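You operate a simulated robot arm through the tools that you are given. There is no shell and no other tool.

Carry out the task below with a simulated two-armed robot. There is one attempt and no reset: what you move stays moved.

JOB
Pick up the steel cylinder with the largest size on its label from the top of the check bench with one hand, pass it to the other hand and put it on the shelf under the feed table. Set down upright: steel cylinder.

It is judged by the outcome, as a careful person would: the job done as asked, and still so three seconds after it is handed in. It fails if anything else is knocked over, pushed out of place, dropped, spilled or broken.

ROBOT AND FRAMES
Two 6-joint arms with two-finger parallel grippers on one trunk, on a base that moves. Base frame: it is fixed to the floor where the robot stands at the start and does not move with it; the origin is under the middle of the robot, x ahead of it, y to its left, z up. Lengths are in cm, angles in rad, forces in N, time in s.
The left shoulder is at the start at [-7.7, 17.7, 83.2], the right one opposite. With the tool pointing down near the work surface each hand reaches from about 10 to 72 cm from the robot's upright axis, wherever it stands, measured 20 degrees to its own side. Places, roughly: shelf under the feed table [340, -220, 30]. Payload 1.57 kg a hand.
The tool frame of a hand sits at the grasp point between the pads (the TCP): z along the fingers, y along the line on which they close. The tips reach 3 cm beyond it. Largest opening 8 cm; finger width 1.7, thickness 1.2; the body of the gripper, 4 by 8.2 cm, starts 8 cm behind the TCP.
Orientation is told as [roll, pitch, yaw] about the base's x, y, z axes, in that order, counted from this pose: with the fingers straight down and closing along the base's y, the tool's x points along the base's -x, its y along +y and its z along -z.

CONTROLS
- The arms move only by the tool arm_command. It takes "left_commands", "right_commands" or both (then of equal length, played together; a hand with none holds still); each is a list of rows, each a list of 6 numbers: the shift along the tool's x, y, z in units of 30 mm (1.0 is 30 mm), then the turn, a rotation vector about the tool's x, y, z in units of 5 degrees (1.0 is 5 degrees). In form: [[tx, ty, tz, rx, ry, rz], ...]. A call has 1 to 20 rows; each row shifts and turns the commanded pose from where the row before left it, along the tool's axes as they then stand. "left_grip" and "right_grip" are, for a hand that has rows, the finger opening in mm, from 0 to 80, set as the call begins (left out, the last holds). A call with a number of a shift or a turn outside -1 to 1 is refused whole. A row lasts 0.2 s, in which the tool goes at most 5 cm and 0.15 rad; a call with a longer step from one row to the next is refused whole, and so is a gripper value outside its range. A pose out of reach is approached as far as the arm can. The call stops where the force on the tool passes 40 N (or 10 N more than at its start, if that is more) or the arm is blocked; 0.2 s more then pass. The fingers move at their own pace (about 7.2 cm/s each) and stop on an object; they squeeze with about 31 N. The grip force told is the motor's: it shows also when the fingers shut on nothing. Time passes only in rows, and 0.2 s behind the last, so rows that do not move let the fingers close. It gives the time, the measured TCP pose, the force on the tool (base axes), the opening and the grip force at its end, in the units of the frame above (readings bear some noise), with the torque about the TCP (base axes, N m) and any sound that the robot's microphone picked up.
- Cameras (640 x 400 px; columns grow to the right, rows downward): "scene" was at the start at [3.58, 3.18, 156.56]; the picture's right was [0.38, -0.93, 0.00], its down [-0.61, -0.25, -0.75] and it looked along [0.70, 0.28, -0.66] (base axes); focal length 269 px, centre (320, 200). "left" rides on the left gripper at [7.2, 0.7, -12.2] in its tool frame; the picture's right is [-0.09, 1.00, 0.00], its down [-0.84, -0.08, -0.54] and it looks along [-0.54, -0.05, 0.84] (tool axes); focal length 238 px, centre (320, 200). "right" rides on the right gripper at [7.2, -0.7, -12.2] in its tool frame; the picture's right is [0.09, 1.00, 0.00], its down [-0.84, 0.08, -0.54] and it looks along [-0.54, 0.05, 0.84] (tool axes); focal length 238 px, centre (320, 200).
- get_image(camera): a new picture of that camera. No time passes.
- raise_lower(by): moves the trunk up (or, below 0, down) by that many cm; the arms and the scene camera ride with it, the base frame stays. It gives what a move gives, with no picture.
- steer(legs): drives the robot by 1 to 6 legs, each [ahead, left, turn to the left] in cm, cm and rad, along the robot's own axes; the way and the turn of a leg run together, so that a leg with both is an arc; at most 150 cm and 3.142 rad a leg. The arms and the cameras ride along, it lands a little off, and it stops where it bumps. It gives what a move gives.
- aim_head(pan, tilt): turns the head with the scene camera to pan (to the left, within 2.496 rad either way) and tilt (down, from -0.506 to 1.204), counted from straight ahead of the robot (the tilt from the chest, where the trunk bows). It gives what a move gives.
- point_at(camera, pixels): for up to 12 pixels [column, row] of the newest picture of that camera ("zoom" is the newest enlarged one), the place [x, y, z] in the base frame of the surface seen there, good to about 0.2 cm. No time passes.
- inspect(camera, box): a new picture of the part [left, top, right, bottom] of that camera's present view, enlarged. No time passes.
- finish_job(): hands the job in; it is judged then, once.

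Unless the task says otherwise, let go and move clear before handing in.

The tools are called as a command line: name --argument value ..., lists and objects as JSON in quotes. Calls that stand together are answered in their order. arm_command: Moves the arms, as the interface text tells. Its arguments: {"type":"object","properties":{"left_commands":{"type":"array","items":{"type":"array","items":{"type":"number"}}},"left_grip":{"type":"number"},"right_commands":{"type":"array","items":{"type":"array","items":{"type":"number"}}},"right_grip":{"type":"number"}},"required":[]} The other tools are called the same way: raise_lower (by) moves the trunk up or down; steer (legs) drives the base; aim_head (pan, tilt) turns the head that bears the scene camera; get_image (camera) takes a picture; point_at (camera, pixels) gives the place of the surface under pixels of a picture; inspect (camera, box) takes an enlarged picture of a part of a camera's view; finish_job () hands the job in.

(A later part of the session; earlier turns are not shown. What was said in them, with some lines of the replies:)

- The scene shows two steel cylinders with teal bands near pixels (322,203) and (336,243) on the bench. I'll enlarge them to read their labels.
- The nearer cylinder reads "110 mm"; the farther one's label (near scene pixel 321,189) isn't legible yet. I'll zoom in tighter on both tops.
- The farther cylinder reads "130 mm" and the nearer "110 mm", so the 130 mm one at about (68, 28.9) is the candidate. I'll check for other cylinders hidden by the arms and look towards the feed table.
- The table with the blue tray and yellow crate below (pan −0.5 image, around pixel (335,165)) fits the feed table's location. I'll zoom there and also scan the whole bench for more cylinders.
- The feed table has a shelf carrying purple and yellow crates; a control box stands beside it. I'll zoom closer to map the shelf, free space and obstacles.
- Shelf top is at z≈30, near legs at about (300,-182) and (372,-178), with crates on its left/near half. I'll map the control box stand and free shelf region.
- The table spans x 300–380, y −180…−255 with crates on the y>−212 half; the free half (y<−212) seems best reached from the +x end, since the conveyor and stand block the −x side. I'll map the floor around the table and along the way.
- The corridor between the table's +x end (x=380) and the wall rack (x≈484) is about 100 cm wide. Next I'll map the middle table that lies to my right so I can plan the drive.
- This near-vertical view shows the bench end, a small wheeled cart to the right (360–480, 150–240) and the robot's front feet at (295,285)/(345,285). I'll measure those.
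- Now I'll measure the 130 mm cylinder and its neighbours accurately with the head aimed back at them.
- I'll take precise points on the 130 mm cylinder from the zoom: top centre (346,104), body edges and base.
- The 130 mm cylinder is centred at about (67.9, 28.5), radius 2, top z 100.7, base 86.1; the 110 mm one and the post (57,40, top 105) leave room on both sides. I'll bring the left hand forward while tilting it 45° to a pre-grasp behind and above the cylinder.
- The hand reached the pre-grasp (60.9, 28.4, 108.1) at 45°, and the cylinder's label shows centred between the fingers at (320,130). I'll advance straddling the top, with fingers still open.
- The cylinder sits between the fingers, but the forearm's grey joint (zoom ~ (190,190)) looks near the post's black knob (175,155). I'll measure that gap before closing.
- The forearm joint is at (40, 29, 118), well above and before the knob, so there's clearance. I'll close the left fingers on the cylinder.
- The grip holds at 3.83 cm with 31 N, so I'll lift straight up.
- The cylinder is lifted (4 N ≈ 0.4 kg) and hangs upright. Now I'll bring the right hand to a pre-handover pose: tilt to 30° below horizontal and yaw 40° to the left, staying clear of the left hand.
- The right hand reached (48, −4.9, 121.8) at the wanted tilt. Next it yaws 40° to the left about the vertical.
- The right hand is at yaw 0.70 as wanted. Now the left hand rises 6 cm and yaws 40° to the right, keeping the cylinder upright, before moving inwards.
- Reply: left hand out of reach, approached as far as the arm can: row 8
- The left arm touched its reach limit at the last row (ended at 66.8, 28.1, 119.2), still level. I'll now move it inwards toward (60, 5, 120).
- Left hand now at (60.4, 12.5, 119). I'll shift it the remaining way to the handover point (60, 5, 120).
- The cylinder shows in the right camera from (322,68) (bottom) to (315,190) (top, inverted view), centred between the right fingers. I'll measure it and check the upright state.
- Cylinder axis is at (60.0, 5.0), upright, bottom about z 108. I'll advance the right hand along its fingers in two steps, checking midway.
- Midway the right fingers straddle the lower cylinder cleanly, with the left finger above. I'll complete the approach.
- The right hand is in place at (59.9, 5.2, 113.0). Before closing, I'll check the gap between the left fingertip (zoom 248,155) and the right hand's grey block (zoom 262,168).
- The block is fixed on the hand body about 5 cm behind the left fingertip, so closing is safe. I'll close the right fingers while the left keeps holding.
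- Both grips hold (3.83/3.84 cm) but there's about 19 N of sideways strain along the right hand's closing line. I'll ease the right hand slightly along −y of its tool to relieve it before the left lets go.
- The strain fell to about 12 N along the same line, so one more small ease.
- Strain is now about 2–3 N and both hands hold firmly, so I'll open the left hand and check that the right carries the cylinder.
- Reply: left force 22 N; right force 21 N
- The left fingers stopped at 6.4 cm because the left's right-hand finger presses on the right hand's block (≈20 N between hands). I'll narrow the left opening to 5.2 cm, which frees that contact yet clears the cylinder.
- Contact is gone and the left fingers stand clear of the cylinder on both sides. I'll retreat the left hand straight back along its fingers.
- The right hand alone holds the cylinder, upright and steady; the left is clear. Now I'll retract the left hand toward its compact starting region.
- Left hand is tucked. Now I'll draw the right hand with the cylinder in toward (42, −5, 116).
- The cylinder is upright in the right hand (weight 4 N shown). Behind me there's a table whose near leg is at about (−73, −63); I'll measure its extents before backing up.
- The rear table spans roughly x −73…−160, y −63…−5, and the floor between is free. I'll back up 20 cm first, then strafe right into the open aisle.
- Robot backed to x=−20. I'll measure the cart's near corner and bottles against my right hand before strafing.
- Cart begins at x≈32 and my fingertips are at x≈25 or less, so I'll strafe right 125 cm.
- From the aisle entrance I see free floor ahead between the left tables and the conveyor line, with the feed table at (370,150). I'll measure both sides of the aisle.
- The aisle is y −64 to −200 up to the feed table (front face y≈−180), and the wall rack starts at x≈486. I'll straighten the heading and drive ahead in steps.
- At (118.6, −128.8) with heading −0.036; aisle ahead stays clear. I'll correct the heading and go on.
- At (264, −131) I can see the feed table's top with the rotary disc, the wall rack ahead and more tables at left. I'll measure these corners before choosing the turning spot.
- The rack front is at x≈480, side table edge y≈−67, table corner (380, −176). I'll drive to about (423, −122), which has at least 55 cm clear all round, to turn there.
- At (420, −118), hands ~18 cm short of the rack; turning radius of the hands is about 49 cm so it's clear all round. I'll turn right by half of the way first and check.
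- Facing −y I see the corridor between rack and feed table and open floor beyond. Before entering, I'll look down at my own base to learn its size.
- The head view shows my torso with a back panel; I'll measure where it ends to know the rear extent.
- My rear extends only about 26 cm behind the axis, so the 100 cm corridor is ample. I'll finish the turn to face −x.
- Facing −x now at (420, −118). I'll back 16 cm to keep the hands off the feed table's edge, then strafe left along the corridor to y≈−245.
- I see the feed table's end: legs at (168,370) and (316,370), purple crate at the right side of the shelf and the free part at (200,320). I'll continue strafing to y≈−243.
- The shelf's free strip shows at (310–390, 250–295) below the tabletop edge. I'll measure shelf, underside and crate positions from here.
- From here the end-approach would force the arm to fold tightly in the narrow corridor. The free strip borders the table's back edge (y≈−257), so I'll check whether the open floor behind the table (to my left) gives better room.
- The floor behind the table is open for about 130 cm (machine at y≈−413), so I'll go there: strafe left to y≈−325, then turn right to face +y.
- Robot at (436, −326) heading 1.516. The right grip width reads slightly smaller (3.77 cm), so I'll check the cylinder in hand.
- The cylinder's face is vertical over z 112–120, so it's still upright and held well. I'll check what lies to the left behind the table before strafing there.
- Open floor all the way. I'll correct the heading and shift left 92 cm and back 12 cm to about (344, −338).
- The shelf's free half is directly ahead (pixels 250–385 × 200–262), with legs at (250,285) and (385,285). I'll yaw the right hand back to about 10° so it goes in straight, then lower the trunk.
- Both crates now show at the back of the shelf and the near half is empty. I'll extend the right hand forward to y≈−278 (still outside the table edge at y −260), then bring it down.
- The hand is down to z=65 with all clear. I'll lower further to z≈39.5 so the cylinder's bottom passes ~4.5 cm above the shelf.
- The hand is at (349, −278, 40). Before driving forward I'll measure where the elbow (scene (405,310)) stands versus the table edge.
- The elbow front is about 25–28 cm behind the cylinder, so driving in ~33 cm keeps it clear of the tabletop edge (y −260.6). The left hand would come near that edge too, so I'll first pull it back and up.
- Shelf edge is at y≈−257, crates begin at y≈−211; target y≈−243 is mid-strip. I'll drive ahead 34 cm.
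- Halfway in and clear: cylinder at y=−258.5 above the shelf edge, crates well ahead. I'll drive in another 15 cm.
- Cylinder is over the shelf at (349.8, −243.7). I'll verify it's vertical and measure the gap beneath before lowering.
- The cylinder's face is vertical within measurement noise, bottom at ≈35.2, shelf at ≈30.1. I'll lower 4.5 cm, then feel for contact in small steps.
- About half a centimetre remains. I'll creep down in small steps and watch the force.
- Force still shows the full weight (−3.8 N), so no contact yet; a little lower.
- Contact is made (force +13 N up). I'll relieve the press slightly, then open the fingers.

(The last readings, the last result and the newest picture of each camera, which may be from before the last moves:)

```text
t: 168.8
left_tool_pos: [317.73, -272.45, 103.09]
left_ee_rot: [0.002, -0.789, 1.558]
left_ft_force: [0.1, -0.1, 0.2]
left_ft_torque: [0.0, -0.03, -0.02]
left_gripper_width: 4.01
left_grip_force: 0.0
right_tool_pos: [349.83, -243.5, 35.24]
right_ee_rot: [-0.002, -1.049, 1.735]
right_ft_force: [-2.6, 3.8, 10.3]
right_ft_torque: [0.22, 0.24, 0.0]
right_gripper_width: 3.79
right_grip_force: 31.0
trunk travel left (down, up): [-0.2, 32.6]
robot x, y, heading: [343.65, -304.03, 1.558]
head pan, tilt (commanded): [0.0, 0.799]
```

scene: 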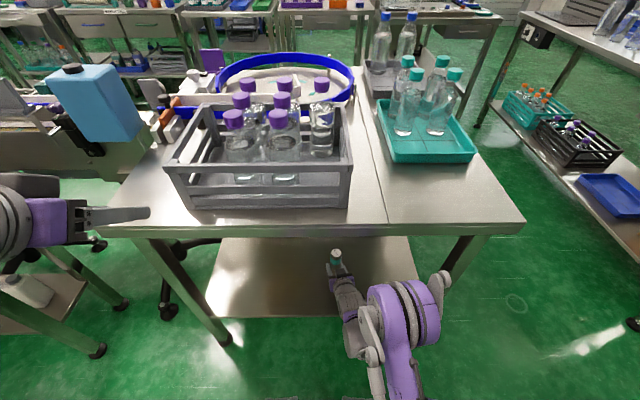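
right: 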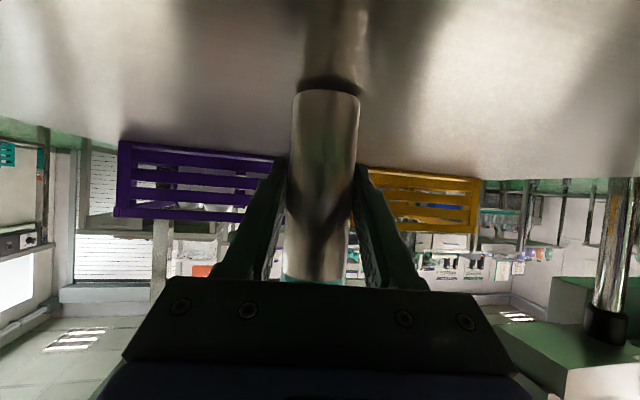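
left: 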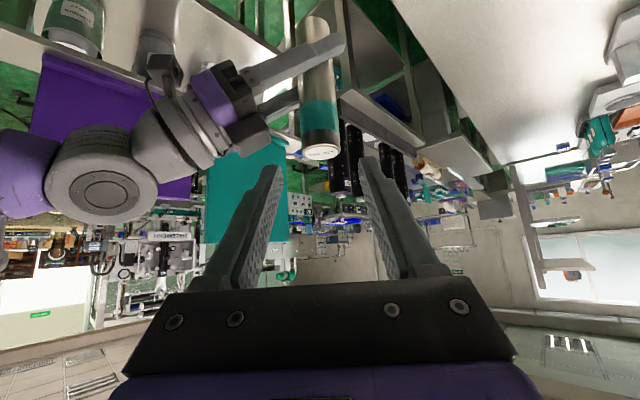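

arm_command --right_commands '[[-0.0173, 0, -0.01, 0, 0, 0], [0, 0, 0, 0, 0, 0]]'

```text
t: 169.4
left_tool_pos: [317.86, -272.33, 103.1]
left_ee_rot: [0.003, -0.788, 1.56]
left_ft_force: [0.1, -0.3, -0.3]
left_ft_torque: [-0.01, 0.02, -0.02]
left_gripper_width: 4.01
left_grip_force: 0.0
right_tool_pos: [349.75, -243.61, 35.16]
right_ee_rot: [-0.001, -1.05, 1.736]
right_ft_force: [-1.8, 1.4, 4.1]
right_ft_torque: [0.22, 0.19, 0.03]
right_gripper_width: 3.79
right_grip_force: 31.5
trunk travel left (down, up): [-0.2, 32.6]
robot x, y, heading: [343.64, -303.7, 1.562]
head pan, tilt (commanded): [0.0, 0.799]
```

The press is down to about 4 N, with the cylinder standing on the shelf. I'll open the right fingers now.

arm_command --right_commands '[[0, 0, 0, 0, 0, 0], [0, 0, 0, 0, 0, 0], [0, 0, 0, 0, 0, 0], [0, 0, 0, 0, 0, 0]]' --right_grip 75

get_image --camera "right"

point_at --camera "right" --pixels '[[326, 100], [324, 130], [320, 170], [316, 230], [314, 260]]'

```text
t: 170.4
left_tool_pos: [317.74, -272.42, 102.99]
left_ee_rot: [0.003, -0.79, 1.56]
left_ft_force: [-0.7, 0.1, -0.1]
left_ft_torque: [0.01, -0.02, 0.0]
left_gripper_width: 3.98
left_grip_force: 0.1
right_tool_pos: [349.81, -243.56, 35.21]
right_ee_rot: [-0.001, -1.047, 1.735]
right_ft_force: [-0.2, -0.4, 0.1]
right_ft_torque: [-0.01, 0.01, 0.02]
right_gripper_width: 7.49
right_grip_force: 0.1
trunk travel left (down, up): [-0.2, 32.6]
robot x, y, heading: [343.69, -303.57, 1.56]
head pan, tilt (commanded): [0.0, 0.799]
```

```text
taken
```

right: 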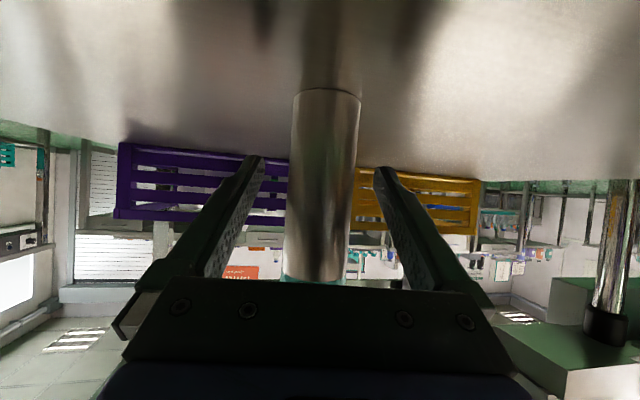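

```text
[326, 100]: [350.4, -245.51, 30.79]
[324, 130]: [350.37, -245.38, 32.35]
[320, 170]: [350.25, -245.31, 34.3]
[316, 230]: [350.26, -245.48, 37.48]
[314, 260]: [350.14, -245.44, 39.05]
```

The cylinder stands upright on the shelf, fingers open at 7.5 cm with no contact. I'll retreat the right hand along its finger direction.

arm_command --right_commands '[[0, 0, -0.3, 0, 0, 0], [0, 0, -0.6, 0, 0, 0], [0, 0, -0.7, 0, 0, 0], [0, 0, -0.7, 0, 0, 0], [0, 0, -0.7, 0, 0, 0], [0, 0, -0.5, 0, 0, 0], [0, 0, 0, 0, 0, 0]]'

get_image --camera "right"

get_image --camera "scene"

```text
t: 172.0
left_tool_pos: [317.81, -272.45, 103.03]
left_ee_rot: [0.004, -0.789, 1.559]
left_ft_force: [0.2, -0.7, 0.6]
left_ft_torque: [0.0, 0.0, -0.02]
left_gripper_width: 4.01
left_grip_force: 0.0
right_tool_pos: [350.99, -250.85, 41.37]
right_ee_rot: [-0.002, -1.049, 1.735]
right_ft_force: [-0.7, -0.4, 0.8]
right_ft_torque: [0.03, 0.03, 0.0]
right_gripper_width: 7.5
right_grip_force: 0.1
right hand out of reach, approached as far as the arm can: row 5, 6
trunk travel left (down, up): [-0.2, 32.6]
robot x, y, heading: [343.12, -303.77, 1.564]
head pan, tilt (commanded): [0.0, 0.799]
```

```text
taken
```

right: 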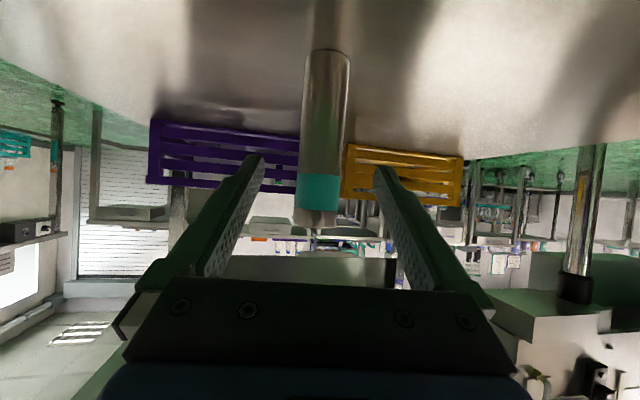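

```text
taken
```

scene: 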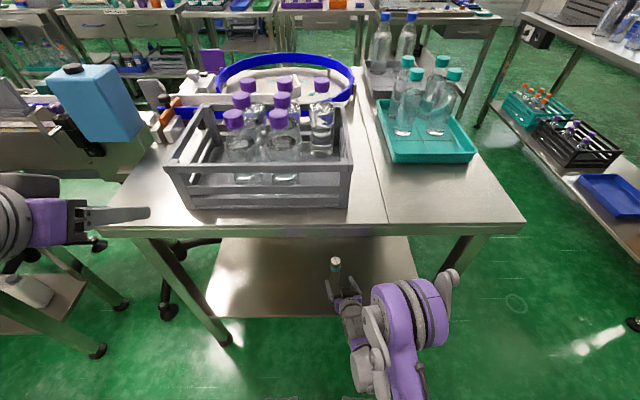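

The hand reached its fold limit but the fingertips are already ~3 cm clear of the cylinder, which stands alone. I'll now back the robot straight out 32 cm.

steer --legs '[[-32, 0, 0]]'

get_image --camera "scene"

inspect --camera "scene" --box '[230, 130, 420, 280]'

get_image --camera "right"

```text
t: 174.2
left_tool_pos: [317.43, -305.12, 103.06]
left_ee_rot: [0.003, -0.789, 1.557]
left_ft_force: [0.1, 0.3, 0.3]
left_ft_torque: [0.0, 0.01, 0.0]
left_gripper_width: 3.98
left_grip_force: 0.0
right_tool_pos: [350.68, -283.63, 41.41]
right_ee_rot: [0.0, -1.045, 1.732]
right_ft_force: [0.2, 0.0, -0.2]
right_ft_torque: [0.0, -0.02, 0.02]
right_gripper_width: 7.52
right_grip_force: 0.1
trunk travel left (down, up): [-0.2, 32.6]
robot x, y, heading: [342.77, -336.79, 1.555]
head pan, tilt (commanded): [0.0, 0.799]
```

```text
taken
```

scene: 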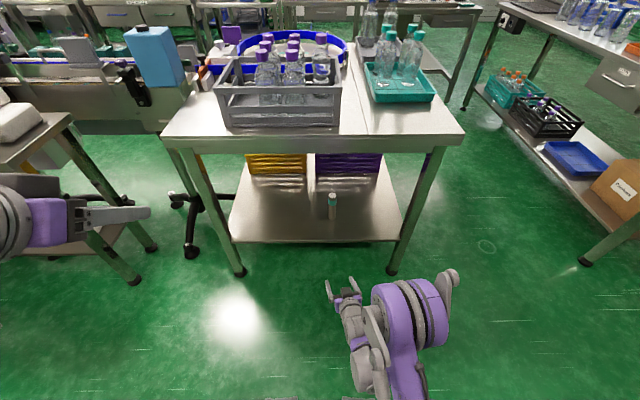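

```text
2.67 times, centred on (325, 205) of scene
```

zoom: 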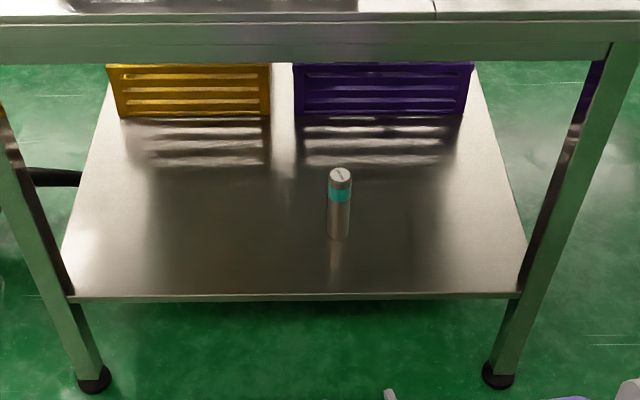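

```text
taken
```

right: 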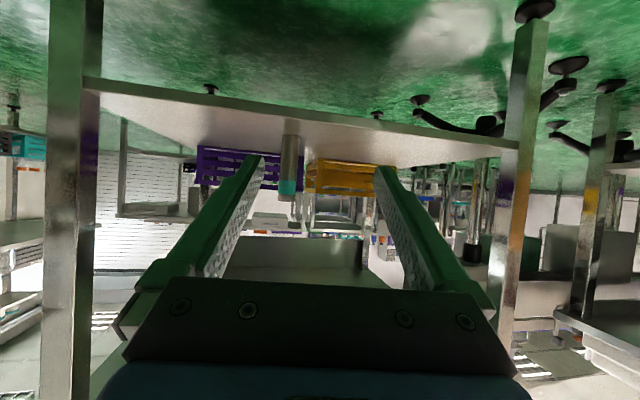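

The cylinder stands upright alone on the shelf (zoom (340,205)), both hands are empty and clear, and nothing around it has moved. I'll hand the job in.

finish_job

```text
The job is handed in.
```

The 130 mm steel cylinder, the larger of the two on the check bench, is now standing upright on the shelf under the feed table. The job has been handed in, but I have no verdict yet.

- **Pick and pass:** The left hand lifted it from the bench and passed it to the right hand in mid-air. As the left hand let go, one of its fingers pressed against the right hand's body with about 20 N. I narrowed the opening to end the contact, and the cylinder stayed in the right hand's grip.
- **Placement:** I set it down from the open side behind the feed table, at about (350, -243.6). It is roughly 13 cm in from the shelf edge and over 30 cm from the crates.
- **State at hand-in:** Both hands were empty and clear. I saw nothing else knocked or moved around the feed table. I didn't look back at the check bench after leaving it.
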